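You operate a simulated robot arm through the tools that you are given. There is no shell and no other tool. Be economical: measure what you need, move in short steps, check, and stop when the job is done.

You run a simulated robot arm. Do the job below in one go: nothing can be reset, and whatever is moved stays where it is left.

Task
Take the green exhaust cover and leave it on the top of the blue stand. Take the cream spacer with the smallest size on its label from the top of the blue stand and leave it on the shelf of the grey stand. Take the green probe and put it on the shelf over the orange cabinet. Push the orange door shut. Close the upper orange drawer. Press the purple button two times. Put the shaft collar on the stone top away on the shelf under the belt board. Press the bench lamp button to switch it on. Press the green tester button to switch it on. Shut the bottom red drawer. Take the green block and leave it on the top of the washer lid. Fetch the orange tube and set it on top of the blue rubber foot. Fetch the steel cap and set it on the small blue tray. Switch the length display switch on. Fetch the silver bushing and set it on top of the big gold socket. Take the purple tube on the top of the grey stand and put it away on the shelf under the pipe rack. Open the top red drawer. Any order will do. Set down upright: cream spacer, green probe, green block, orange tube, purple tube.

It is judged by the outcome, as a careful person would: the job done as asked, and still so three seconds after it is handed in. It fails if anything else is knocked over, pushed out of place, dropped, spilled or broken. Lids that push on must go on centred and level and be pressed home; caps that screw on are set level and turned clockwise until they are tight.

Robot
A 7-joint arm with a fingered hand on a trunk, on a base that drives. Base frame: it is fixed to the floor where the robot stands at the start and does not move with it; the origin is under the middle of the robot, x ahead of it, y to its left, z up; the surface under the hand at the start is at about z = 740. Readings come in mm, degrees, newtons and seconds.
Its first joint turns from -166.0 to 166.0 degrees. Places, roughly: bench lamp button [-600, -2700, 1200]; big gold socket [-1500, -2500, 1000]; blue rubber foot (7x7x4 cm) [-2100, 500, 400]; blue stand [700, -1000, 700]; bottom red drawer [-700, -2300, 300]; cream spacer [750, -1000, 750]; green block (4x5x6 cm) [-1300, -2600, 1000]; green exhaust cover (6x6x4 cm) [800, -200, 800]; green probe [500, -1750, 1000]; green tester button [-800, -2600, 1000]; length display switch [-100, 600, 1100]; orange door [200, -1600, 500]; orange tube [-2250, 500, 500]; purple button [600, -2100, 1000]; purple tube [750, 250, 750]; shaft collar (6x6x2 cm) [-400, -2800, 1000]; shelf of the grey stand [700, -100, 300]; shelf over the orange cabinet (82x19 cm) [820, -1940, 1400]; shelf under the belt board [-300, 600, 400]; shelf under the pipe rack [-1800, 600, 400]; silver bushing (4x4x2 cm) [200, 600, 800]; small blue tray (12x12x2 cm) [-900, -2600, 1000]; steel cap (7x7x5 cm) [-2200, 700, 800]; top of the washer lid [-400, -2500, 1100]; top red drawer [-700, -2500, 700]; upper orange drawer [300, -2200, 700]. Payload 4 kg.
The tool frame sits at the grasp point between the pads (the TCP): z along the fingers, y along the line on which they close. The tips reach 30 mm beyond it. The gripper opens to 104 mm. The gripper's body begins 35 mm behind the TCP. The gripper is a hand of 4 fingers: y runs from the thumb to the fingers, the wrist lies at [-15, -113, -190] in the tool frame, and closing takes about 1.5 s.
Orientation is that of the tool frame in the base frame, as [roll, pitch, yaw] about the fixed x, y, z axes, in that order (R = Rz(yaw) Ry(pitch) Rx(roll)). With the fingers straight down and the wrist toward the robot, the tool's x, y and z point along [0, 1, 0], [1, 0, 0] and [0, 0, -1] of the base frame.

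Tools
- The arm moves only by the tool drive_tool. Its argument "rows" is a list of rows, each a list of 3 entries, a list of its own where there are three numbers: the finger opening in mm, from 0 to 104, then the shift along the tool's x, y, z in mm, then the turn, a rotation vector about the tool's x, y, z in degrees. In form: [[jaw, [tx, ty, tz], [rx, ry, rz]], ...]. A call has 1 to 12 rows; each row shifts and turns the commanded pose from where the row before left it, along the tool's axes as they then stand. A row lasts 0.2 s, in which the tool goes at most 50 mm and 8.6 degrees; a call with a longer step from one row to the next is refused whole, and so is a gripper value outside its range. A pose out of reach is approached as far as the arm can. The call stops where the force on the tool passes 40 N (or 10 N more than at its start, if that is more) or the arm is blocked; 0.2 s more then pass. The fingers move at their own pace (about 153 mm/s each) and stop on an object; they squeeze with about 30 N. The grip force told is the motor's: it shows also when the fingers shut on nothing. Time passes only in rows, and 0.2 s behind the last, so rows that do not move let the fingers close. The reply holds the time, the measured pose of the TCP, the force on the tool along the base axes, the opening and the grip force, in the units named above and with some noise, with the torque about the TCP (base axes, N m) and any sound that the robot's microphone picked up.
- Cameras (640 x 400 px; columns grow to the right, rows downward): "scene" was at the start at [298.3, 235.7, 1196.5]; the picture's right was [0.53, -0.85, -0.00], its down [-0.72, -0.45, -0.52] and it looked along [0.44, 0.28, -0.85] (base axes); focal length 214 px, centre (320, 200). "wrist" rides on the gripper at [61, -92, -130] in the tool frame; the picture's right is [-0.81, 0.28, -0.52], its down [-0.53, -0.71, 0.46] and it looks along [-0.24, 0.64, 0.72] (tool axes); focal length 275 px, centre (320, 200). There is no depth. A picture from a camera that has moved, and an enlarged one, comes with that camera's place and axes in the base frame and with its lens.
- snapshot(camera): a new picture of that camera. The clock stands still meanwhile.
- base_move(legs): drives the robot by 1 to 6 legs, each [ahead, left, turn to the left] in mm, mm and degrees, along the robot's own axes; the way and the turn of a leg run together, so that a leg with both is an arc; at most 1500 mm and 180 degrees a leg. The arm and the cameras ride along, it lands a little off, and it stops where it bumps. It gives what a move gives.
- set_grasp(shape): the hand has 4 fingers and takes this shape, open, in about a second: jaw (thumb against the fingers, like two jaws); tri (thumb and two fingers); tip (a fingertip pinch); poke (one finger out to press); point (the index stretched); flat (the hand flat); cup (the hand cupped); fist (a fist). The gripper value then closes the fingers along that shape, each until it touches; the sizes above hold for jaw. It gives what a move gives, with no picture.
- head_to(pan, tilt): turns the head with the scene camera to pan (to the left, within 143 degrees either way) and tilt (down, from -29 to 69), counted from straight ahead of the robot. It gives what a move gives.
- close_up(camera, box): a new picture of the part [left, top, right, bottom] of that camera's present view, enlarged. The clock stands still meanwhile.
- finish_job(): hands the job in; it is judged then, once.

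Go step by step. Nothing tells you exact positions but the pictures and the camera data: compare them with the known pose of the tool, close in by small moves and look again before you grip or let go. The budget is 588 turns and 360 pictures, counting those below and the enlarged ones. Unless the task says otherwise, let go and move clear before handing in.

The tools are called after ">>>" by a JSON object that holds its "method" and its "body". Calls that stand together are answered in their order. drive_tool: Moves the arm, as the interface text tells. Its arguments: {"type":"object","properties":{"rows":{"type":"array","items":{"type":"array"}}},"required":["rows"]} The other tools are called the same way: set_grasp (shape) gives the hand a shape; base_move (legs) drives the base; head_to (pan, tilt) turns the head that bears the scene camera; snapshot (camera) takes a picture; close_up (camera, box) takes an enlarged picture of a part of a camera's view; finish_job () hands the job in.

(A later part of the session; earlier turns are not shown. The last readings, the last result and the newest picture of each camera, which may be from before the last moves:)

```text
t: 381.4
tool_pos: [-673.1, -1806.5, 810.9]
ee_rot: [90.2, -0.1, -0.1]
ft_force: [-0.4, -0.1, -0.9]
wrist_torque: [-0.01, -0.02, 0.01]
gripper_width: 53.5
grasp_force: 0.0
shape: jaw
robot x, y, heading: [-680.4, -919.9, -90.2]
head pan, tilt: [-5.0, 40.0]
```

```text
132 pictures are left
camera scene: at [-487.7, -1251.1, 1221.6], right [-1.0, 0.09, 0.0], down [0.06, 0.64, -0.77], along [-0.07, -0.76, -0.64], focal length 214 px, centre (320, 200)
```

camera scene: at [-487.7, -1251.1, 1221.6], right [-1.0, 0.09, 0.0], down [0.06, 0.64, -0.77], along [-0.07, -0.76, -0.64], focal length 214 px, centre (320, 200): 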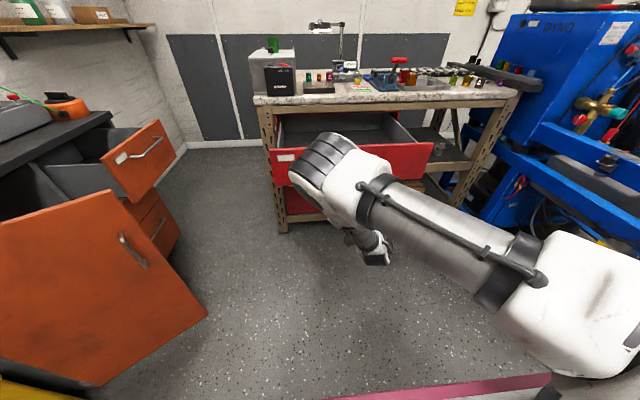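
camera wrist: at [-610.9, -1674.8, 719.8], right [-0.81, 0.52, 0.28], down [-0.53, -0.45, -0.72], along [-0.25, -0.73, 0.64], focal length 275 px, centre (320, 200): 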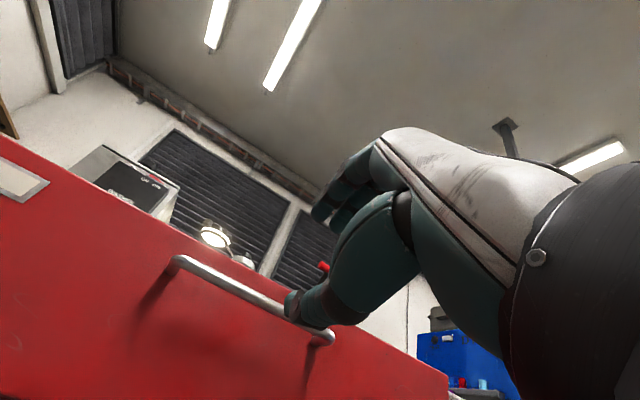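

Next, the orange cabinet jobs. I'll turn left to face it and move to its front with distance.

>>> {"method": "base_move", "body": {"legs": [[0, 0, 90], [-250, -700, 0]]}}

>>> {"method": "head_to", "body": {"pan": -10, "tilt": 15}}

>>> {"method": "snapshot", "body": {"camera": "scene"}}

>>> {"method": "close_up", "body": {"camera": "scene", "box": [200, 80, 520, 280]}}

```text
t: 389.3
tool_pos: [-42.5, -1615.5, 810.9]
ee_rot: [90.2, -0.1, 90.5]
ft_force: [-0.7, -0.2, 0.2]
wrist_torque: [-0.02, 0.02, 0.02]
gripper_width: 53.5
grasp_force: 0.1
shape: jaw
robot x, y, heading: [-925.5, -1633.2, 0.4]
head pan, tilt: [-5.0, 40.0]
```

```text
t: 390.2
tool_pos: [-43.7, -1615.5, 811.4]
ee_rot: [90.2, -0.1, 90.5]
ft_force: [0.0, 0.5, -0.1]
wrist_torque: [-0.04, 0.02, 0.0]
gripper_width: 53.5
grasp_force: 0.0
shape: jaw
robot x, y, heading: [-924.8, -1629.6, 0.3]
head pan, tilt: [-10.0, 15.0]
```

```text
131 pictures are left
camera scene: at [-593.0, -1446.1, 1261.0], right [-0.17, -0.99, 0.0], down [-0.26, 0.04, -0.97], along [0.95, -0.16, -0.26], focal length 214 px, centre (320, 200)
```

scene: 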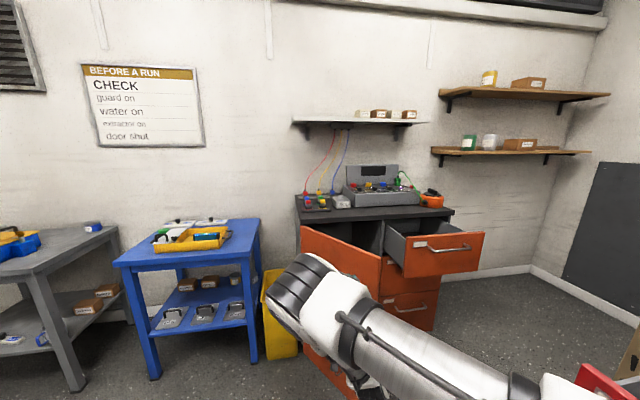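

```text
2.00 times, centred on (360, 180) of scene
camera zoom: at [-593.0, -1446.1, 1261.0], right [-0.17, -0.99, 0.0], down [-0.26, 0.04, -0.97], along [0.95, -0.16, -0.26], focal length 429 px, centre (240, 240)
```

zoom: 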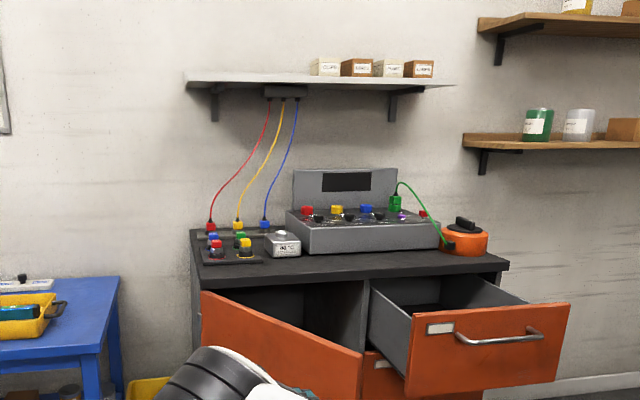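

The cabinet door is hinged on the left (north) and open, with the upper drawer open on the right. I'll align the closed hand at z≈760 with the door's outer face and push it shut by driving.

>>> {"method": "drive_tool", "body": {"rows": [[10, [0, -45, 0], [0, 0, 0]], [10, [0, 0, 0], [0, 0, 0]], [10, [0, 0, 0], [0, 0, 0]]]}}

>>> {"method": "base_move", "body": {"legs": [[0, -170, 0]]}}

>>> {"method": "snapshot", "body": {"camera": "wrist"}}

>>> {"method": "head_to", "body": {"pan": 0, "tilt": 30}}

>>> {"method": "snapshot", "body": {"camera": "scene"}}

```text
t: 391.0
tool_pos: [-42.3, -1615.3, 766.7]
ee_rot: [90.1, -0.1, 90.5]
ft_force: [0.7, 0.1, -0.8]
wrist_torque: [0.0, 0.01, -0.02]
gripper_width: 10.2
grasp_force: 0.1
shape: jaw
robot x, y, heading: [-926.1, -1632.1, 0.4]
head pan, tilt: [-10.0, 15.0]
```

```text
t: 392.5
tool_pos: [-40.6, -1786.7, 767.3]
ee_rot: [90.1, -0.1, 90.2]
ft_force: [0.2, -0.9, 0.5]
wrist_torque: [0.0, 0.0, -0.01]
gripper_width: 10.3
grasp_force: 0.1
shape: jaw
robot x, y, heading: [-923.4, -1796.9, 0.1]
head pan, tilt: [-10.0, 15.0]
```

```text
129 pictures are left
camera wrist: at [-172.4, -1725.5, 675.5], right [-0.51, -0.81, 0.28], down [0.46, -0.53, -0.72], along [0.73, -0.24, 0.64], focal length 275 px, centre (320, 200)
```

wrist: 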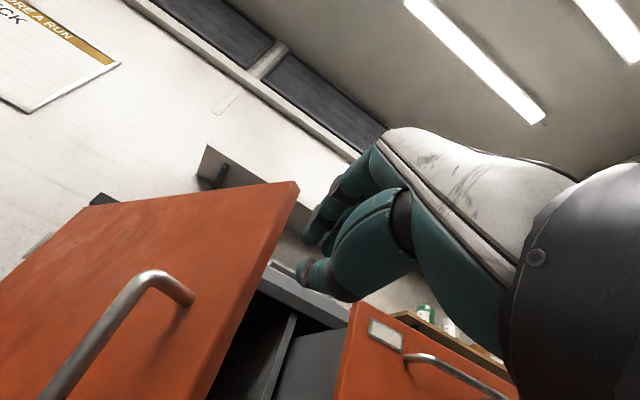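

```text
t: 393.3
tool_pos: [-41.8, -1787.1, 767.6]
ee_rot: [90.1, -0.1, 90.5]
ft_force: [0.2, -0.3, -0.2]
wrist_torque: [0.01, -0.01, -0.03]
gripper_width: 10.2
grasp_force: 0.1
shape: jaw
robot x, y, heading: [-923.4, -1805.7, 0.5]
head pan, tilt: [0.0, 30.0]
```

```text
128 pictures are left
camera scene: at [-593.1, -1600.5, 1237.0], right [0.0, -1.0, 0.0], down [-0.5, 0.0, -0.87], along [0.87, 0.0, -0.5], focal length 214 px, centre (320, 200)
```

scene: 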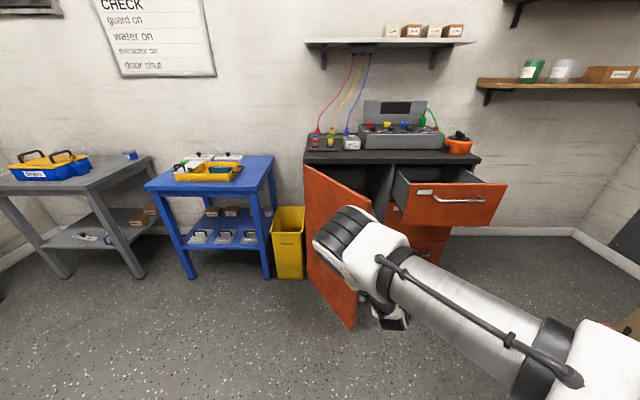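

The door tip is nearer, at about (20,-1775). I'll shift left 52 mm so the hand meets the door's outer face, then drive forward.

>>> {"method": "base_move", "body": {"legs": [[0, 52, 0], [200, 0, 0]]}}

>>> {"method": "snapshot", "body": {"camera": "wrist"}}

>>> {"method": "snapshot", "body": {"camera": "scene"}}

```text
t: 395.4
tool_pos: [156.0, -1734.8, 766.5]
ee_rot: [90.1, -0.1, 90.1]
ft_force: [0.0, 1.6, 0.0]
wrist_torque: [-0.01, -0.01, -0.01]
gripper_width: 10.1
grasp_force: 0.1
shape: jaw
robot x, y, heading: [-723.5, -1748.1, 0.2]
head pan, tilt: [0.0, 30.0]
```

```text
127 pictures are left
camera wrist: at [27.4, -1673.6, 675.4], right [-0.51, -0.81, 0.28], down [0.46, -0.53, -0.72], along [0.73, -0.24, 0.64], focal length 275 px, centre (320, 200)
```

wrist: 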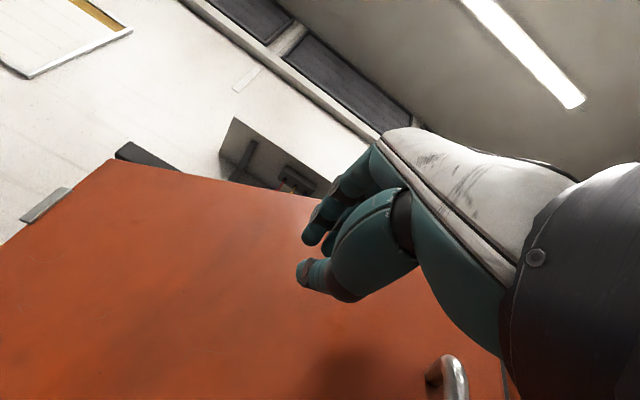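

```text
126 pictures are left
camera scene: at [-393.1, -1547.8, 1236.9], right [0.0, -1.0, 0.0], down [-0.5, 0.0, -0.87], along [0.87, 0.0, -0.5], focal length 214 px, centre (320, 200)
```

scene: 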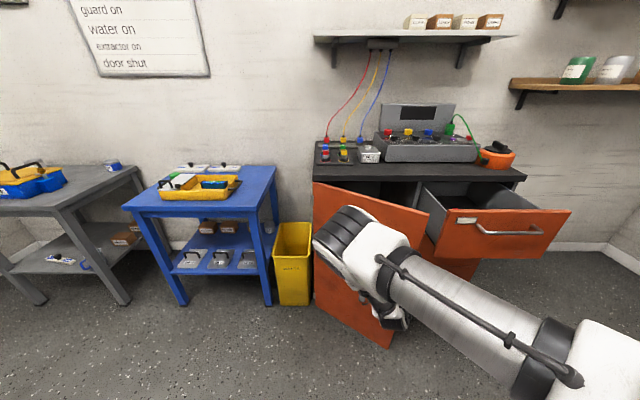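

>>> {"method": "base_move", "body": {"legs": [[150, 0, 0]]}}

>>> {"method": "snapshot", "body": {"camera": "scene"}}

>>> {"method": "snapshot", "body": {"camera": "wrist"}}

```text
t: 396.8
tool_pos: [309.7, -1734.7, 766.0]
ee_rot: [90.1, -0.1, 90.2]
ft_force: [-0.6, 0.1, 0.1]
wrist_torque: [-0.04, 0.01, -0.01]
gripper_width: 10.3
grasp_force: 0.2
shape: jaw
robot x, y, heading: [-577.0, -1747.8, 0.2]
head pan, tilt: [0.0, 30.0]
```

```text
125 pictures are left
camera scene: at [-242.5, -1547.4, 1236.9], right [0.0, -1.0, 0.0], down [-0.5, 0.0, -0.87], along [0.87, 0.0, -0.5], focal length 214 px, centre (320, 200)
```

scene: 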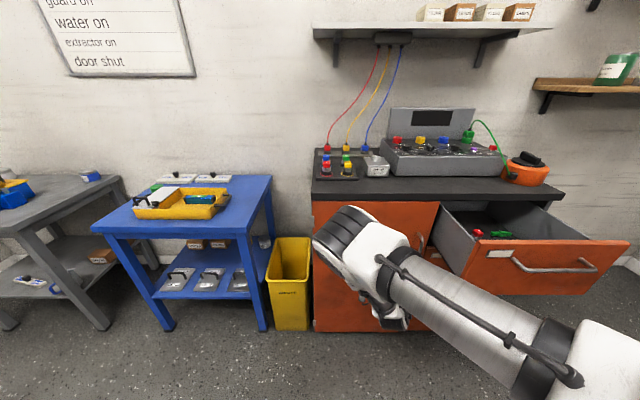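

```text
124 pictures are left
camera wrist: at [177.9, -1673.2, 675.4], right [-0.51, -0.81, 0.28], down [0.46, -0.53, -0.72], along [0.73, -0.24, 0.64], focal length 275 px, centre (320, 200)
```

wrist: 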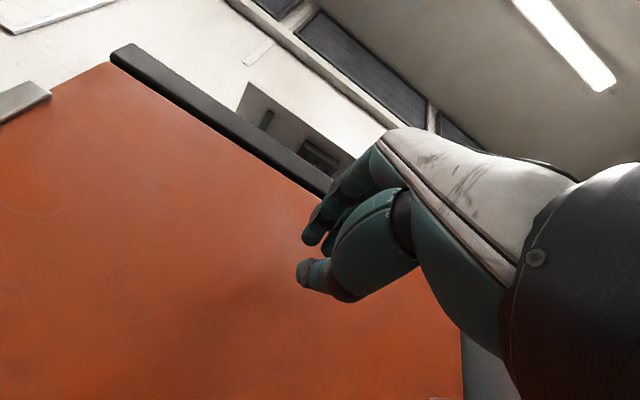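

The door is nearly shut. A last push until it stops.

>>> {"method": "base_move", "body": {"legs": [[50, 0, 0]]}}

>>> {"method": "snapshot", "body": {"camera": "scene"}}

```text
t: 397.7
tool_pos: [357.2, -1735.2, 766.7]
ee_rot: [90.1, -0.1, 90.3]
ft_force: [-20.9, 0.1, -1.7]
wrist_torque: [-0.02, 0.29, 0.12]
gripper_width: 11.1
grasp_force: 0.2
shape: jaw
robot x, y, heading: [-522.4, -1746.2, 0.3]
head pan, tilt: [0.0, 30.0]
```

```text
123 pictures are left
camera scene: at [-192.9, -1547.2, 1237.1], right [0.0, -1.0, 0.0], down [-0.5, 0.0, -0.87], along [0.87, 0.0, -0.5], focal length 214 px, centre (320, 200)
```

scene: 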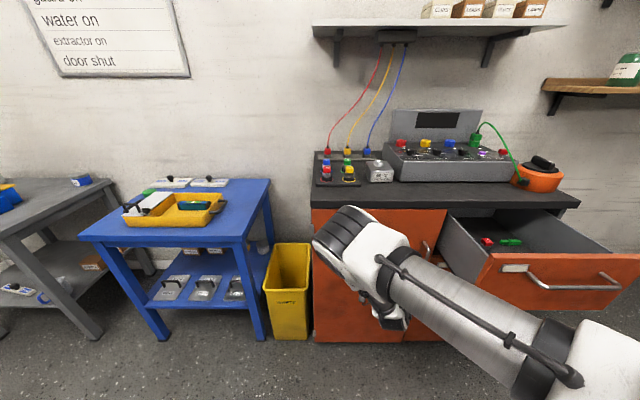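

The door is shut. For the drawer, I'll approach diagonally (heading -45°) to avoid the open red drawer: back off, shift north, turn, then set the fingers pointing +x.

>>> {"method": "base_move", "body": {"legs": [[-200, 0, 0], [0, 250, 0], [0, 0, -45]]}}

>>> {"method": "drive_tool", "body": {"rows": [[10, [0, 10, 0], [0, 7.5, 0]], [10, [0, 10, 0], [0, 7.5, 0]], [10, [0, 10, 0], [0, 7.5, 0]], [10, [0, 0, 0], [0, 7.5, 0]], [10, [0, 0, 0], [0, 7.5, 0]], [10, [0, 0, 0], [0, 7.5, 0]]]}}

>>> {"method": "head_to", "body": {"pan": 30, "tilt": 30}}

>>> {"method": "snapshot", "body": {"camera": "scene"}}

>>> {"method": "snapshot", "body": {"camera": "wrist"}}

```text
t: 402.8
tool_pos: [-91.1, -2112.7, 765.9]
ee_rot: [90.2, -0.1, 45.1]
ft_force: [0.8, -0.3, -0.6]
wrist_torque: [-0.01, -0.02, 0.0]
gripper_width: 10.4
grasp_force: 0.1
shape: jaw
robot x, y, heading: [-718.0, -1498.3, -44.8]
head pan, tilt: [0.0, 30.0]
```

```text
t: 404.2
tool_pos: [-91.7, -2111.8, 797.0]
ee_rot: [90.2, -0.4, 90.3]
ft_force: [0.2, 0.0, 0.0]
wrist_torque: [0.0, 0.01, 0.0]
gripper_width: 9.8
grasp_force: 0.2
shape: jaw
robot x, y, heading: [-723.4, -1497.8, -45.0]
head pan, tilt: [0.0, 30.0]
```

```text
t: 405.1
tool_pos: [-91.2, -2113.0, 797.2]
ee_rot: [90.1, -0.2, 90.0]
ft_force: [-0.5, -0.6, 0.7]
wrist_torque: [-0.02, -0.02, 0.02]
gripper_width: 10.0
grasp_force: 0.1
shape: jaw
robot x, y, heading: [-721.0, -1499.7, -45.0]
head pan, tilt: [30.0, 30.0]
```

```text
122 pictures are left
camera scene: at [-323.6, -1549.7, 1236.9], right [-0.26, -0.97, 0.0], down [-0.48, 0.13, -0.87], along [0.84, -0.22, -0.5], focal length 214 px, centre (320, 200)
```

scene: 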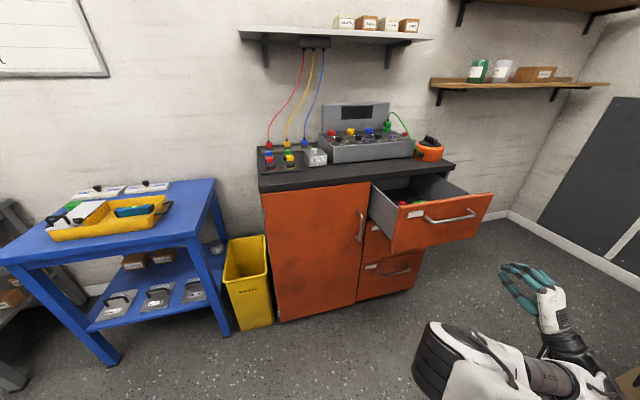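

```text
121 pictures are left
camera wrist: at [-222.2, -2050.7, 704.8], right [-0.52, -0.81, 0.27], down [0.46, -0.53, -0.72], along [0.73, -0.25, 0.64], focal length 275 px, centre (320, 200)
```

wrist: 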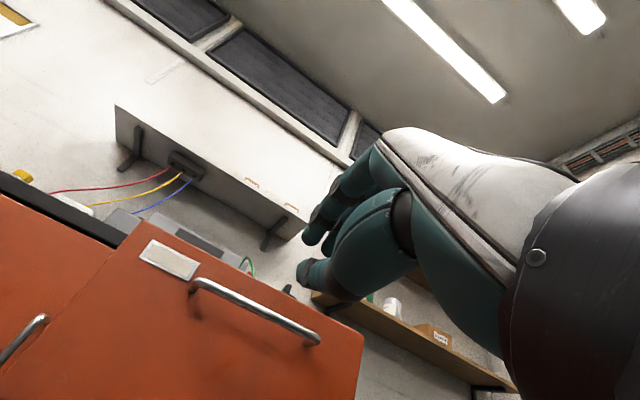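

The panel is at x≈196, centre y≈-2163, with the handle at z≈796. I'll push below the handle at z≈725.

>>> {"method": "drive_tool", "body": {"rows": [[10, [0, -36, 0], [0, 0, 0]], [10, [0, -36, 0], [0, 0, 0]]]}}

>>> {"method": "base_move", "body": {"legs": [[192, 121, 0]]}}

>>> {"method": "snapshot", "body": {"camera": "wrist"}}

>>> {"method": "snapshot", "body": {"camera": "scene"}}

```text
t: 405.7
tool_pos: [-77.2, -2112.7, 735.4]
ee_rot: [90.2, -0.4, 89.8]
ft_force: [-0.7, 0.3, 0.3]
wrist_torque: [0.02, 0.0, 0.03]
gripper_width: 10.0
grasp_force: 0.0
shape: jaw
out of reach, approached as far as the arm can: row 2
robot x, y, heading: [-723.4, -1502.2, -44.9]
head pan, tilt: [30.0, 30.0]
```

```text
t: 407.4
tool_pos: [144.1, -2162.9, 736.1]
ee_rot: [90.2, -0.4, 90.0]
ft_force: [0.9, -0.6, 0.0]
wrist_torque: [0.01, 0.04, -0.01]
gripper_width: 10.4
grasp_force: 0.2
shape: jaw
robot x, y, heading: [-503.3, -1549.1, -44.9]
head pan, tilt: [30.0, 30.0]
```

```text
120 pictures are left
camera wrist: at [13.4, -2099.0, 644.5], right [-0.52, -0.81, 0.27], down [0.45, -0.53, -0.72], along [0.73, -0.25, 0.64], focal length 275 px, centre (320, 200)
```

wrist: 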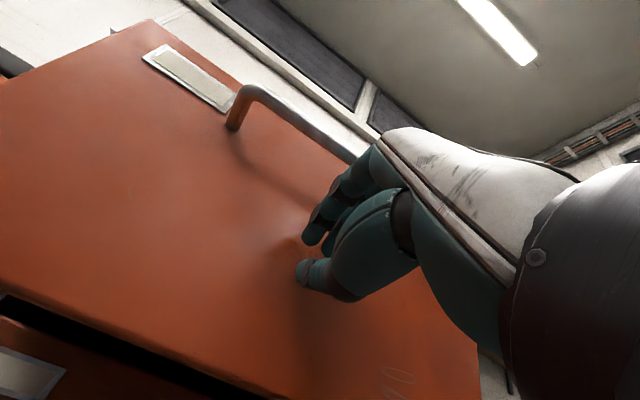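

```text
119 pictures are left
camera scene: at [-103.3, -1599.1, 1236.9], right [-0.26, -0.97, 0.0], down [-0.48, 0.13, -0.87], along [0.84, -0.22, -0.5], focal length 214 px, centre (320, 200)
```

scene: 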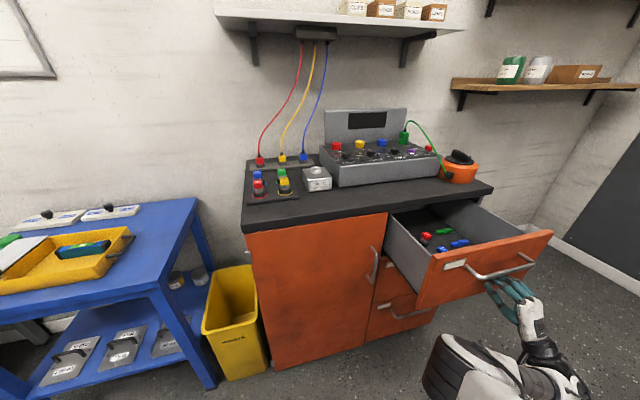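

>>> {"method": "base_move", "body": {"legs": [[92, 92, 0]]}}

>>> {"method": "snapshot", "body": {"camera": "scene"}}

```text
t: 408.7
tool_pos: [275.7, -2160.5, 736.7]
ee_rot: [90.2, -0.3, 90.1]
ft_force: [-0.1, -0.3, -0.5]
wrist_torque: [0.05, -0.02, 0.03]
gripper_width: 9.9
grasp_force: 0.1
shape: jaw
robot x, y, heading: [-374.2, -1545.3, -44.7]
head pan, tilt: [30.0, 30.0]
```

```text
118 pictures are left
camera scene: at [27.6, -1598.2, 1236.9], right [-0.26, -0.97, 0.0], down [-0.48, 0.13, -0.87], along [0.84, -0.22, -0.5], focal length 214 px, centre (320, 200)
```

scene: 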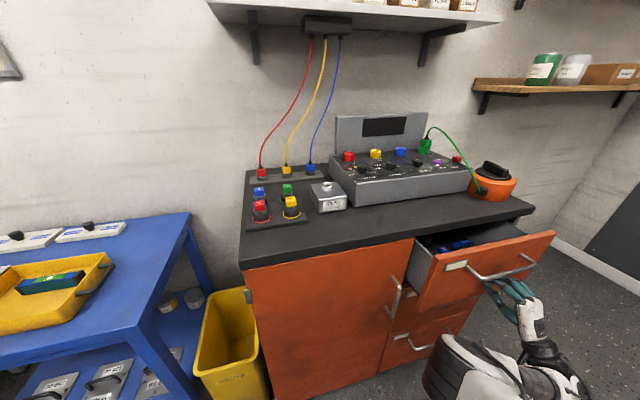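

>>> {"method": "base_move", "body": {"legs": [[64, 64, 0]]}}

>>> {"method": "snapshot", "body": {"camera": "scene"}}

>>> {"method": "snapshot", "body": {"camera": "wrist"}}

```text
t: 409.9
tool_pos: [359.0, -2163.6, 735.8]
ee_rot: [90.2, -0.3, 89.7]
ft_force: [-3.8, 1.6, 0.1]
wrist_torque: [-0.02, 0.03, 0.04]
gripper_width: 9.9
grasp_force: 0.0
shape: jaw
robot x, y, heading: [-278.6, -1544.1, -44.9]
head pan, tilt: [30.0, 30.0]
stopped in leg 1: the force on the tool passed its limit at 57 N (the readings are from after the stop); the commanded pose is now the measured one
```

```text
117 pictures are left
camera scene: at [117.0, -1599.1, 1237.0], right [-0.26, -0.97, 0.0], down [-0.48, 0.13, -0.87], along [0.84, -0.22, -0.5], focal length 214 px, centre (320, 200)
```

scene: 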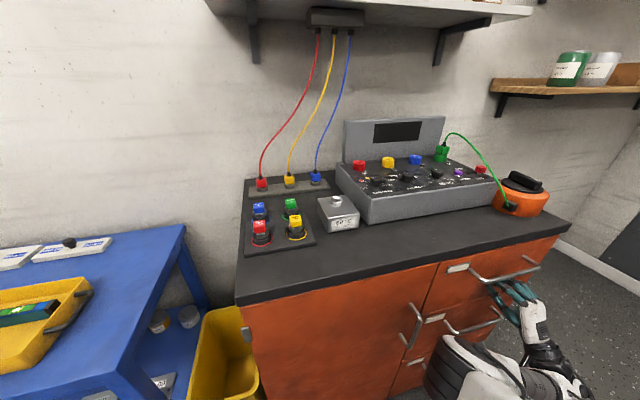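

```text
116 pictures are left
camera wrist: at [228.5, -2100.1, 642.8], right [-0.52, -0.81, 0.27], down [0.45, -0.53, -0.72], along [0.73, -0.25, 0.64], focal length 275 px, centre (320, 200)
```

wrist: 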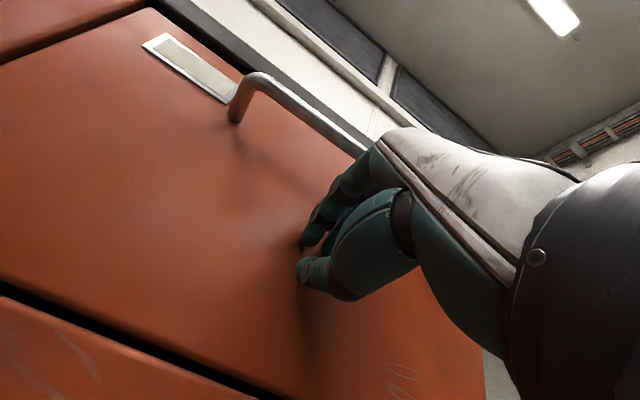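

The drawer is shut. Now a closer look at the bench top for the green probe and purple button.

>>> {"method": "close_up", "body": {"camera": "scene", "box": [230, 90, 550, 290]}}

>>> {"method": "close_up", "body": {"camera": "scene", "box": [230, 170, 330, 250]}}

>>> {"method": "close_up", "body": {"camera": "scene", "box": [390, 130, 510, 210]}}

```text
2.00 times, centred on (390, 190) of scene
camera zoom: at [117.0, -1599.1, 1237.0], right [-0.26, -0.97, 0.0], down [-0.48, 0.13, -0.87], along [0.84, -0.22, -0.5], focal length 429 px, centre (180, 220)
```

zoom: 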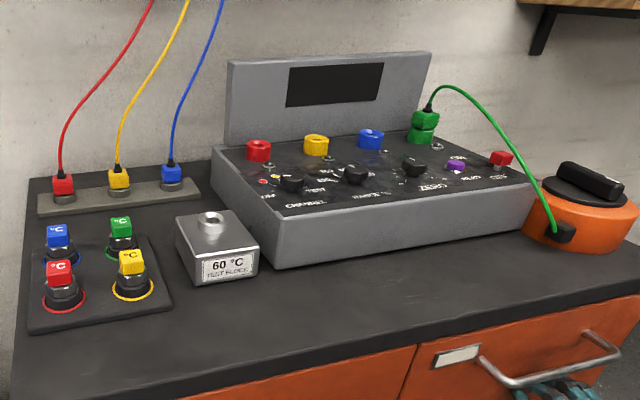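

```text
5.00 times, centred on (280, 210) of scene
camera zoom: at [117.0, -1599.1, 1237.0], right [-0.26, -0.97, 0.0], down [-0.48, 0.13, -0.87], along [0.84, -0.22, -0.5], focal length 1072 px, centre (520, 150)
```

zoom: 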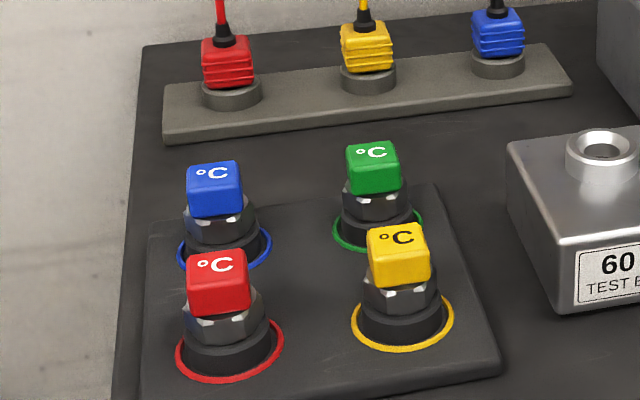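

```text
5.00 times, centred on (450, 170) of scene
camera zoom: at [117.0, -1599.1, 1237.0], right [-0.26, -0.97, 0.0], down [-0.48, 0.13, -0.87], along [0.84, -0.22, -0.5], focal length 1072 px, centre (-330, 350)
```

zoom: 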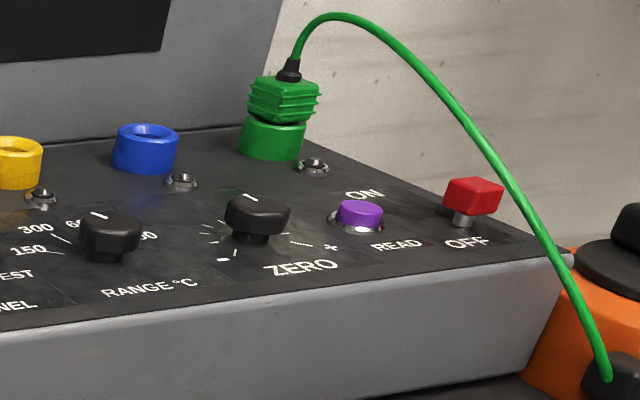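

The green °C probe sits in a holder board at the bench's left; the purple READ button is on the console. I'll back off, face the bench, and point the hand down.

>>> {"method": "base_move", "body": {"legs": [[-150, -150, 0], [0, 0, 45]]}}

>>> {"method": "drive_tool", "body": {"rows": [[60, [0, 20, 0], [0, -7.5, 0]], [60, [0, 20, 0], [0, -7.5, 0]], [60, [0, 20, 0], [0, -7.5, 0]], [60, [0, 20, 0], [0, -7.5, 0]], [60, [0, 20, 0], [0, -7.5, 0]], [60, [0, 20, 0], [0, -7.5, 0]]]}}

>>> {"method": "drive_tool", "body": {"rows": [[60, [0, 20, 0], [7.5, 0, 0]], [60, [0, 20, 0], [7.5, 0, 0]], [60, [0, 20, -10], [7.5, 0, 0]], [60, [0, 15, -15], [7.5, 0, 0]], [60, [0, 10, -20], [7.5, 0, 0]], [60, [0, 0, -20], [7.5, 0, 0]], [60, [0, 0, -20], [7.5, 0, 0]], [60, [0, 0, -20], [7.5, 0, 0]], [60, [0, 0, -20], [7.5, 0, 0]], [60, [0, 0, -20], [7.5, 0, 0]], [60, [0, 0, -20], [7.5, 0, 0]], [60, [0, 0, -20], [7.5, 0, 0]]]}}

```text
t: 413.0
tool_pos: [358.1, -1778.7, 731.1]
ee_rot: [90.4, -0.2, 118.5]
ft_force: [-24.8, 2.4, -3.0]
wrist_torque: [0.04, 0.18, -0.23]
gripper_width: 10.3
grasp_force: 0.1
shape: jaw
robot x, y, heading: [-493.2, -1548.6, -16.0]
head pan, tilt: [30.0, 30.0]
stopped in leg 2: the force on the tool passed its limit at 65 N (the readings are from after the stop); the commanded pose is now the measured one
```

```text
t: 413.7
tool_pos: [358.4, -1779.7, 777.3]
ee_rot: [90.4, 0.0, 101.0]
ft_force: [-23.7, 5.4, -4.4]
wrist_torque: [-0.02, -0.52, -0.27]
gripper_width: 58.1
grasp_force: 0.1
shape: jaw
robot x, y, heading: [-495.5, -1547.7, -16.2]
head pan, tilt: [30.0, 30.0]
stopped in row 3: the force on the tool passed its limit at 44 N (the readings are from after the stop); the commanded pose is now the measured one
```

```text
t: 414.1
tool_pos: [355.1, -1779.7, 790.2]
ee_rot: [96.3, -0.1, 101.1]
ft_force: [-30.1, 2.4, -3.5]
wrist_torque: [-0.01, -0.62, -0.27]
gripper_width: 56.5
grasp_force: 0.0
shape: jaw
robot x, y, heading: [-499.6, -1547.5, -15.9]
head pan, tilt: [30.0, 30.0]
stopped in row 1: the force on the tool passed its limit at 44 N (the readings are from after the stop); the commanded pose is now the measured one
```

The swing touched the closed door; backing straight off now.

>>> {"method": "base_move", "body": {"legs": [[-250, 0, 0], [0, 0, 16]]}}

>>> {"method": "drive_tool", "body": {"rows": [[60, [0, 20, 0], [0, -7.5, 0]], [60, [0, 20, 0], [0, -7.5, 0]], [60, [0, 20, 0], [0, -7.5, 0]], [60, [0, 20, 0], [0, -5, 0]], [60, [0, 20, 0], [7, 0, 0]], [60, [0, 20, 0], [7, 0, 0]], [60, [0, 20, -10], [7, 0, 0]], [60, [0, 15, -15], [7, 0, 0]], [60, [0, 10, -20], [7, 0, 0]], [60, [0, 0, -20], [7, 0, 0]], [60, [0, 0, -20], [7, 0, 0]], [60, [0, 0, -20], [7, 0, 0]]]}}

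>>> {"method": "drive_tool", "body": {"rows": [[60, [0, 0, -30], [7, 0, 0]], [60, [0, 0, -30], [7, 0, 0]], [60, [0, 0, -30], [7, 0, 0]], [60, [0, 0, -30], [6.7, 0, 0]]]}}

>>> {"method": "head_to", "body": {"pan": 0, "tilt": 20}}

>>> {"method": "snapshot", "body": {"camera": "scene"}}

```text
t: 416.9
tool_pos: [148.7, -1463.8, 791.2]
ee_rot: [96.2, -0.1, 117.1]
ft_force: [-0.8, 0.2, 0.1]
wrist_torque: [0.02, -0.02, 0.0]
gripper_width: 59.9
grasp_force: 0.1
shape: jaw
robot x, y, heading: [-737.6, -1481.2, 0.4]
head pan, tilt: [30.0, 30.0]
```

```text
t: 419.5
tool_pos: [100.2, -1452.0, 1015.4]
ee_rot: [151.7, 2.9, 89.9]
ft_force: [-0.2, 0.3, -0.5]
wrist_torque: [0.0, 0.01, 0.0]
gripper_width: 60.3
grasp_force: 0.1
shape: jaw
robot x, y, heading: [-736.8, -1480.1, 0.2]
head pan, tilt: [30.0, 30.0]
```

```text
t: 420.5
tool_pos: [63.0, -1448.7, 1128.8]
ee_rot: [179.2, 2.8, 89.7]
ft_force: [0.3, -0.3, -0.2]
wrist_torque: [0.01, -0.01, -0.03]
gripper_width: 60.3
grasp_force: 0.0
shape: jaw
robot x, y, heading: [-733.6, -1479.3, 0.1]
head pan, tilt: [30.0, 30.0]
```

```text
t: 421.4
tool_pos: [61.9, -1448.6, 1128.3]
ee_rot: [179.1, 2.9, 89.7]
ft_force: [0.6, 0.3, 0.4]
wrist_torque: [-0.01, 0.0, -0.01]
gripper_width: 60.1
grasp_force: 0.0
shape: jaw
robot x, y, heading: [-740.7, -1478.2, 0.1]
head pan, tilt: [0.0, 20.0]
```

```text
112 pictures are left
camera scene: at [-404.5, -1277.8, 1253.0], right [0.01, -1.0, 0.0], down [-0.34, 0.0, -0.94], along [0.94, 0.0, -0.34], focal length 214 px, centre (320, 200)
```

scene: 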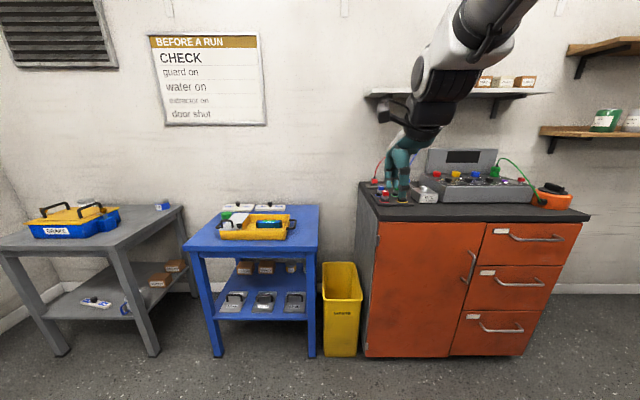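

>>> {"method": "drive_tool", "body": {"rows": [[60, [0, 0, -20], [0.9, 2.9, 0]]]}}

>>> {"method": "base_move", "body": {"legs": [[0, -150, 0], [450, 0, 0]]}}

>>> {"method": "snapshot", "body": {"camera": "wrist"}}

>>> {"method": "head_to", "body": {"pan": -10, "tilt": 30}}

>>> {"method": "snapshot", "body": {"camera": "scene"}}

```text
t: 421.8
tool_pos: [62.6, -1446.2, 1148.1]
ee_rot: [-179.9, -0.2, 89.8]
ft_force: [-0.3, 0.7, 1.2]
wrist_torque: [0.02, -0.02, 0.02]
gripper_width: 60.1
grasp_force: 0.0
shape: jaw
robot x, y, heading: [-736.6, -1478.3, 0.3]
head pan, tilt: [0.0, 20.0]
```

```text
t: 425.5
tool_pos: [515.8, -1593.2, 1148.5]
ee_rot: [-179.9, -0.2, 89.8]
ft_force: [0.5, -1.1, 0.1]
wrist_torque: [0.0, 0.03, 0.01]
gripper_width: 59.9
grasp_force: 0.1
shape: jaw
robot x, y, heading: [-284.9, -1630.5, 0.3]
head pan, tilt: [0.0, 20.0]
```

```text
111 pictures are left
camera wrist: at [425.5, -1531.8, 1278.3], right [0.27, -0.81, 0.52], down [-0.72, -0.53, -0.45], along [0.64, -0.24, -0.73], focal length 275 px, centre (320, 200)
```

wrist: 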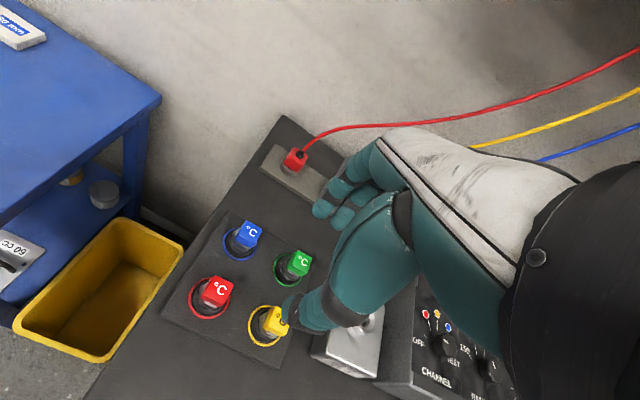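

```text
t: 426.2
tool_pos: [517.4, -1595.0, 1149.2]
ee_rot: [-179.8, -0.1, 89.8]
ft_force: [-0.3, 0.1, -0.8]
wrist_torque: [-0.02, 0.04, -0.02]
gripper_width: 60.0
grasp_force: 0.0
shape: jaw
robot x, y, heading: [-284.4, -1621.1, 0.2]
head pan, tilt: [-10.0, 30.0]
```

```text
110 pictures are left
camera scene: at [44.7, -1441.4, 1237.0], right [-0.17, -0.99, 0.0], down [-0.49, 0.08, -0.87], along [0.85, -0.15, -0.5], focal length 214 px, centre (320, 200)
```

scene: 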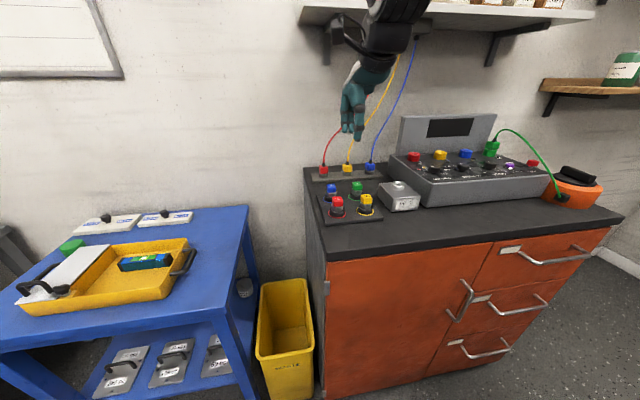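

The green probe's head is at about (618,-1655,931). Moving above it with the thumb offset accounted for.

>>> {"method": "drive_tool", "body": {"rows": [[70, [-12.3, 25.5, 30], [0, 0, 0]], [70, [-12.3, 25.5, 35], [0, 0, 0]], [70, [-12.3, 25.5, 38], [0, 0, 0]], [70, [-12.3, 25.5, 38], [0, 0, 0]]]}}

>>> {"method": "close_up", "body": {"camera": "wrist", "box": [160, 150, 400, 300]}}

>>> {"method": "close_up", "body": {"camera": "scene", "box": [310, 130, 430, 220]}}

```text
t: 427.2
tool_pos: [615.5, -1641.5, 1007.5]
ee_rot: [180.0, -0.2, 89.9]
ft_force: [-0.4, 0.7, 0.7]
wrist_torque: [-0.02, -0.03, 0.0]
gripper_width: 69.7
grasp_force: 0.0
shape: jaw
robot x, y, heading: [-286.5, -1629.2, 0.2]
head pan, tilt: [-10.0, 30.0]
```

```text
2.67 times, centred on (280, 225) of wrist
camera zoom: at [525.6, -1580.3, 1137.3], right [0.27, -0.81, 0.52], down [-0.71, -0.53, -0.46], along [0.64, -0.24, -0.73], focal length 734 px, centre (427, 133)
```

zoom: 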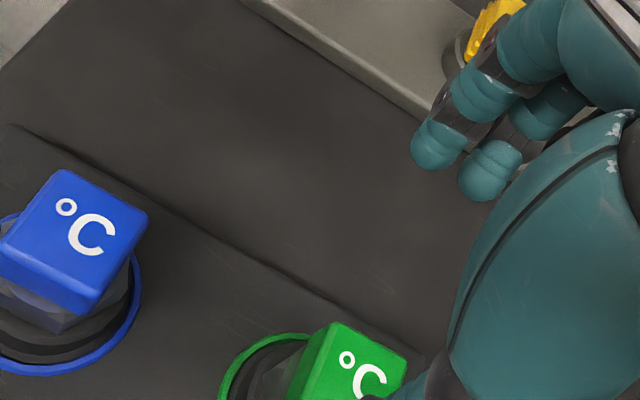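

```text
4.44 times, centred on (370, 175) of scene
camera zoom: at [44.2, -1441.2, 1237.0], right [-0.17, -0.99, 0.0], down [-0.49, 0.08, -0.87], along [0.85, -0.15, -0.5], focal length 953 px, centre (98, 311)
```

zoom: 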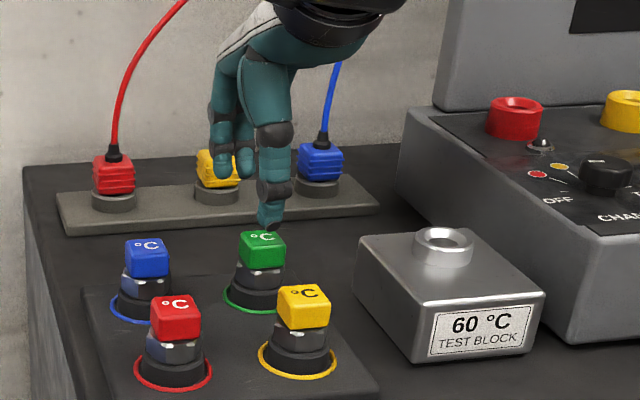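

Refined head position (602,-1647,955). Correcting and descending.

>>> {"method": "drive_tool", "body": {"rows": [[70, [6, -13, 0], [0, 0, 0]], [70, [0, 0, 30], [0, 0, 0]], [70, [0, 0, 28], [0, 0, 0]]]}}

>>> {"method": "close_up", "body": {"camera": "scene", "box": [320, 150, 400, 210]}}

>>> {"method": "close_up", "body": {"camera": "wrist", "box": [200, 180, 440, 330]}}

```text
t: 428.0
tool_pos: [603.7, -1638.2, 948.7]
ee_rot: [-179.9, -0.1, 89.8]
ft_force: [-1.1, -0.2, 0.0]
wrist_torque: [-0.01, 0.01, 0.01]
gripper_width: 69.7
grasp_force: 0.1
shape: jaw
robot x, y, heading: [-282.2, -1627.0, 0.2]
head pan, tilt: [-10.0, 30.0]
```

```text
6.67 times, centred on (360, 180) of scene
camera zoom: at [44.6, -1441.4, 1237.0], right [-0.17, -0.99, 0.0], down [-0.49, 0.08, -0.87], along [0.85, -0.15, -0.5], focal length 1430 px, centre (53, 333)
```

zoom: 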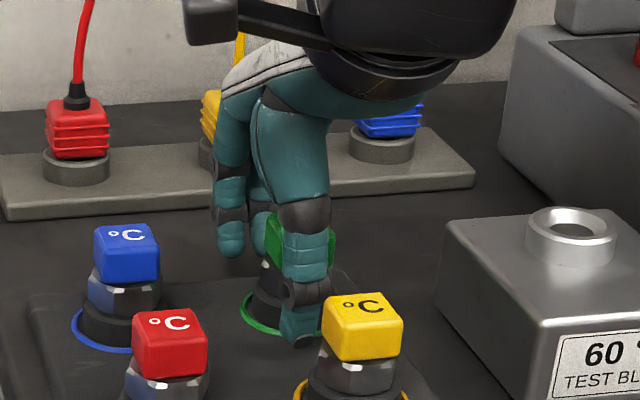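

```text
2.67 times, centred on (320, 255) of wrist
camera zoom: at [513.4, -1575.7, 1079.0], right [0.27, -0.81, 0.51], down [-0.72, -0.53, -0.46], along [0.64, -0.24, -0.73], focal length 734 px, centre (320, 53)
```

zoom: 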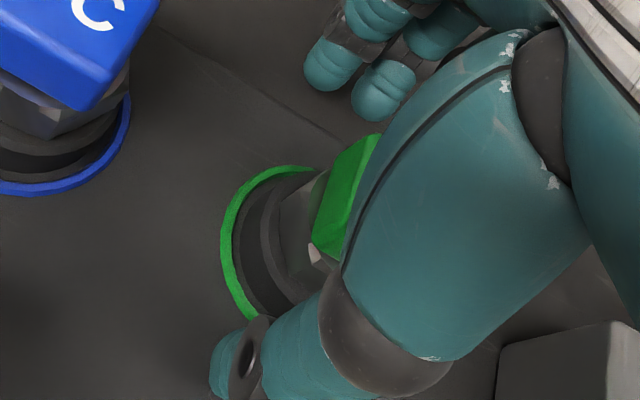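

>>> {"method": "drive_tool", "body": {"rows": [[40, [0, 0, 0], [0, 0, 0]], [5, [0, 0, 0], [0, 0, 0]], [5, [0, 0, 0], [0, 0, 0]], [5, [0, 0, 0], [0, 0, 0]], [5, [0, 0, 0], [0, 0, 0]], [5, [0, 0, 0], [0, 0, 0]], [5, [0, 0, 0], [0, 0, 0]]]}}

>>> {"method": "drive_tool", "body": {"rows": [[5, [0, 0, -10], [0, 0, 0]], [5, [0, 0, -20], [0, 0, 0]], [5, [0, 0, -30], [0, 0, 0]], [5, [0, 0, -40], [0, 0, 0]]]}}

>>> {"method": "close_up", "body": {"camera": "scene", "box": [320, 110, 400, 190]}}

```text
t: 429.6
tool_pos: [604.4, -1636.4, 949.1]
ee_rot: [-179.9, -0.1, 89.9]
ft_force: [1.9, 11.0, 6.7]
wrist_torque: [0.31, 0.01, 0.18]
gripper_width: 13.2
grasp_force: 30.1
shape: jaw
robot x, y, heading: [-284.5, -1624.1, 0.5]
head pan, tilt: [-10.0, 30.0]
```

```text
t: 430.6
tool_pos: [605.6, -1637.5, 1049.2]
ee_rot: [-179.8, -0.1, 89.7]
ft_force: [0.0, 0.2, -0.3]
wrist_torque: [0.02, 0.02, 0.05]
gripper_width: 11.4
grasp_force: 29.9
shape: jaw
robot x, y, heading: [-284.4, -1628.0, 0.2]
head pan, tilt: [-10.0, 30.0]
```

```text
5.00 times, centred on (360, 150) of scene
camera zoom: at [44.9, -1441.5, 1236.9], right [-0.17, -0.99, 0.0], down [-0.49, 0.08, -0.87], along [0.85, -0.15, -0.5], focal length 1072 px, centre (120, 450)
```

zoom: 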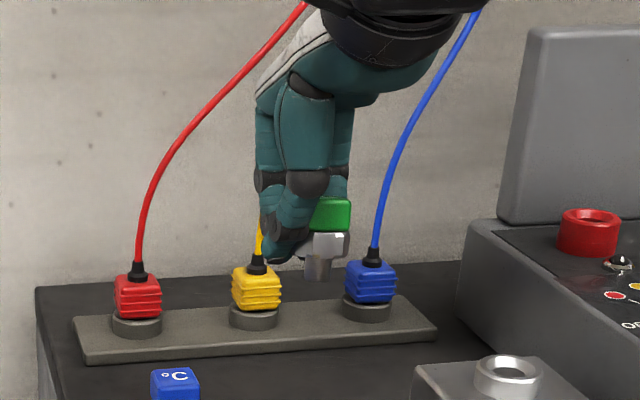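

The probe is out and held at the edge of the grip. I'll check how it's held.

>>> {"method": "snapshot", "body": {"camera": "wrist"}}

>>> {"method": "close_up", "body": {"camera": "scene", "box": [350, 130, 390, 170]}}

```text
104 pictures are left
camera wrist: at [514.8, -1574.7, 1179.4], right [0.27, -0.81, 0.52], down [-0.72, -0.53, -0.45], along [0.64, -0.24, -0.73], focal length 275 px, centre (320, 200)
```

wrist: 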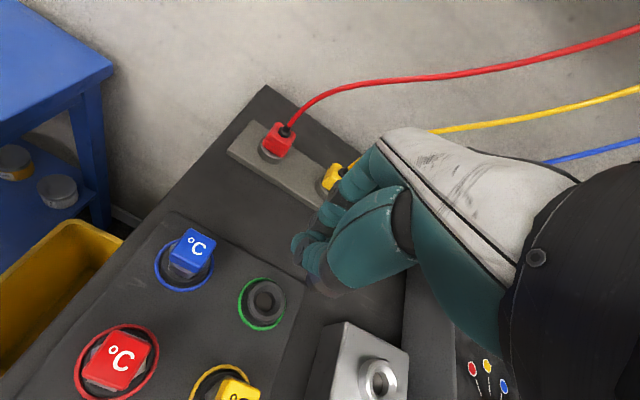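

```text
10.00 times, centred on (370, 150) of scene
camera zoom: at [44.9, -1441.5, 1236.9], right [-0.17, -0.99, 0.0], down [-0.49, 0.08, -0.87], along [0.85, -0.15, -0.5], focal length 2145 px, centre (-180, 700)
```

zoom: 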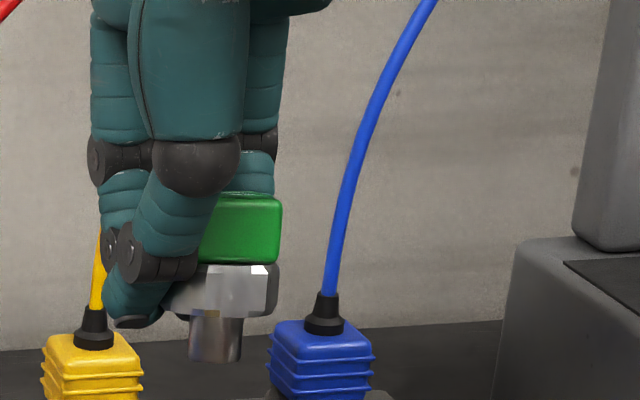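

The probe is held upright; its foot is about 38 mm below the TCP. I'll back off, raise above shelf height, and then approach the shelf.

>>> {"method": "base_move", "body": {"legs": [[-160, 0, 0], [0, -90, 0]]}}

>>> {"method": "drive_tool", "body": {"rows": [[5, [0, -6, -45], [0, 0, 0]], [5, [0, -6, -45], [0, 0, 0]], [5, [0, -6, -45], [0, 0, 0]], [5, [0, -6, -45], [0, 0, 0]], [5, [0, -6, -45], [0, 0, 0]], [5, [0, -6, -45], [0, 0, 0]], [5, [0, -6, -45], [0, 0, 0]], [5, [0, -6, -45], [0, 0, 0]], [5, [0, -6, -45], [0, 0, 0]], [5, [0, -6, -35], [0, 0, 0]]]}}

>>> {"method": "head_to", "body": {"pan": -10, "tilt": 0}}

>>> {"method": "snapshot", "body": {"camera": "scene"}}

```text
t: 432.8
tool_pos: [446.3, -1727.2, 1051.0]
ee_rot: [-179.9, -0.1, 89.9]
ft_force: [0.2, -0.3, 1.3]
wrist_torque: [0.0, 0.02, 0.0]
gripper_width: 11.1
grasp_force: 30.0
shape: jaw
robot x, y, heading: [-440.3, -1719.7, 0.4]
head pan, tilt: [-10.0, 30.0]
```

```text
t: 435.0
tool_pos: [386.5, -1725.6, 1490.0]
ee_rot: [-179.9, -0.1, 89.9]
ft_force: [0.1, 0.0, -1.1]
wrist_torque: [0.02, 0.0, 0.02]
gripper_width: 11.2
grasp_force: 29.7
shape: jaw
robot x, y, heading: [-443.7, -1717.0, 0.5]
head pan, tilt: [-10.0, 30.0]
```

```text
t: 435.9
tool_pos: [387.3, -1725.4, 1489.2]
ee_rot: [-179.9, 0.0, 89.9]
ft_force: [-0.2, 0.0, -0.7]
wrist_torque: [0.0, 0.0, -0.01]
gripper_width: 11.4
grasp_force: 29.8
shape: jaw
robot x, y, heading: [-446.2, -1718.9, 0.6]
head pan, tilt: [-10.0, 0.0]
```

```text
102 pictures are left
camera scene: at [-115.2, -1532.5, 1285.2], right [-0.17, -0.99, 0.0], down [0.0, 0.0, -1.0], along [0.99, -0.17, 0.0], focal length 214 px, centre (320, 200)
```

scene: 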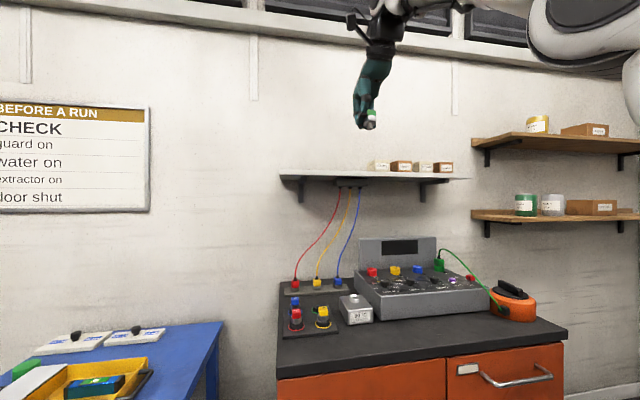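

>>> {"method": "base_move", "body": {"legs": [[385, 0, 0]]}}

>>> {"method": "snapshot", "body": {"camera": "wrist"}}

>>> {"method": "close_up", "body": {"camera": "scene", "box": [260, 20, 500, 200]}}

```text
t: 438.4
tool_pos: [777.1, -1720.7, 1489.9]
ee_rot: [-179.8, -0.1, 90.2]
ft_force: [-0.4, 0.4, 0.0]
wrist_torque: [0.03, 0.0, 0.0]
gripper_width: 11.3
grasp_force: 29.6
shape: jaw
robot x, y, heading: [-56.9, -1716.0, 0.3]
head pan, tilt: [-10.0, 0.0]
```

```text
101 pictures are left
camera wrist: at [685.0, -1658.7, 1619.6], right [0.28, -0.81, 0.52], down [-0.71, -0.53, -0.45], along [0.64, -0.24, -0.73], focal length 275 px, centre (320, 200)
```

wrist: 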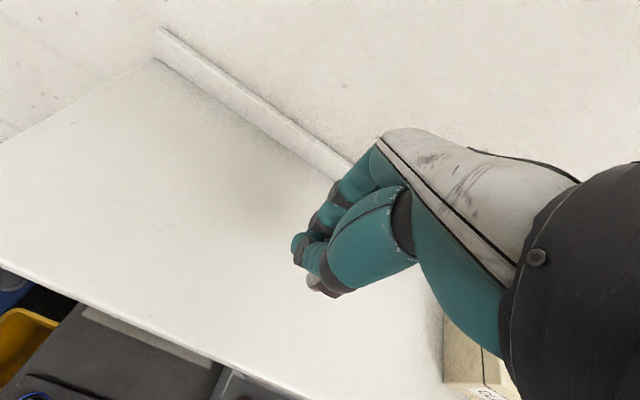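

```text
2.22 times, centred on (380, 110) of scene
camera zoom: at [272.9, -1528.2, 1285.3], right [-0.16, -0.99, 0.0], down [0.0, 0.0, -1.0], along [0.99, -0.16, 0.0], focal length 477 px, centre (187, 400)
```

zoom: 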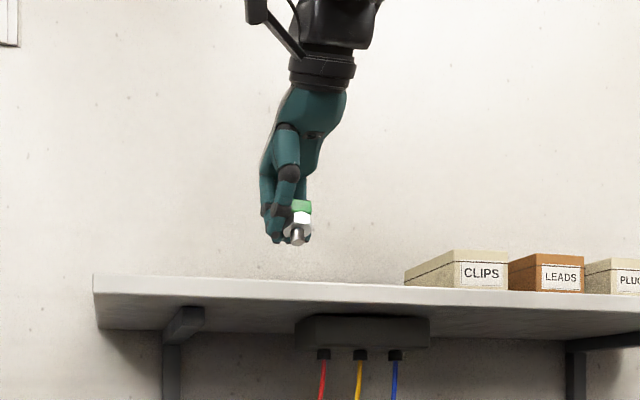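

>>> {"method": "drive_tool", "body": {"rows": [[5, [0, 0, 35], [0, 0, 0]], [5, [0, 0, 15], [0, 0, 0]], [5, [0, 0, 4], [0, 0, 0]]]}}

>>> {"method": "close_up", "body": {"camera": "scene", "box": [280, 60, 400, 160]}}

```text
t: 439.2
tool_pos: [777.0, -1720.0, 1435.7]
ee_rot: [-179.9, 0.0, 90.1]
ft_force: [0.5, 0.1, -0.2]
wrist_torque: [0.01, 0.0, -0.02]
gripper_width: 11.2
grasp_force: 29.9
shape: jaw
robot x, y, heading: [-52.0, -1714.6, 0.5]
head pan, tilt: [-10.0, 0.0]
```

```text
4.00 times, centred on (340, 110) of scene
camera zoom: at [272.9, -1528.2, 1285.3], right [-0.16, -0.99, 0.0], down [0.0, 0.0, -1.0], along [0.99, -0.16, 0.0], focal length 858 px, centre (240, 560)
```

zoom: 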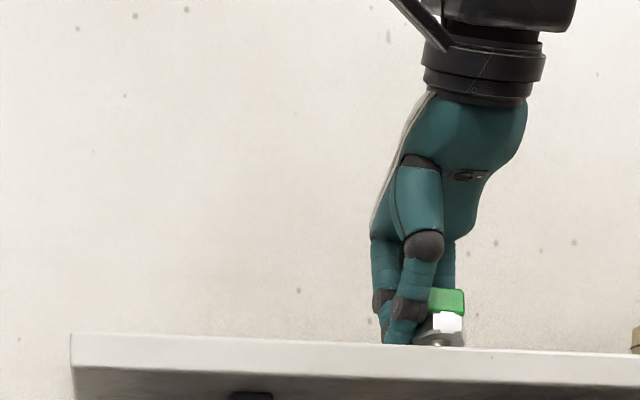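

>>> {"method": "drive_tool", "body": {"rows": [[5, [0, 0, 4], [0, 0, 0]], [5, [0, 0, 3], [0, 0, 0]]]}}

>>> {"method": "drive_tool", "body": {"rows": [[5, [0, 0, 3], [0, 0, 0]], [5, [0, 0, 2], [0, 0, 0]]]}}

```text
t: 439.8
tool_pos: [775.9, -1720.0, 1430.6]
ee_rot: [179.9, -0.1, 90.1]
ft_force: [2.5, 0.6, 8.6]
wrist_torque: [0.1, -0.09, -0.01]
gripper_width: 10.8
grasp_force: 29.8
shape: jaw
robot x, y, heading: [-53.7, -1715.3, 1.0]
head pan, tilt: [-10.0, 0.0]
```

```text
t: 440.3
tool_pos: [773.6, -1720.7, 1428.8]
ee_rot: [179.3, -0.2, 90.1]
ft_force: [-1.2, -0.3, 6.2]
wrist_torque: [0.1, 0.0, 0.01]
gripper_width: 11.2
grasp_force: 30.1
shape: jaw
robot x, y, heading: [-55.1, -1717.8, 0.7]
head pan, tilt: [-10.0, 0.0]
stopped in row 2: the force on the tool passed its limit at 44 N (the readings are from after the stop); the commanded pose is now the measured one
```

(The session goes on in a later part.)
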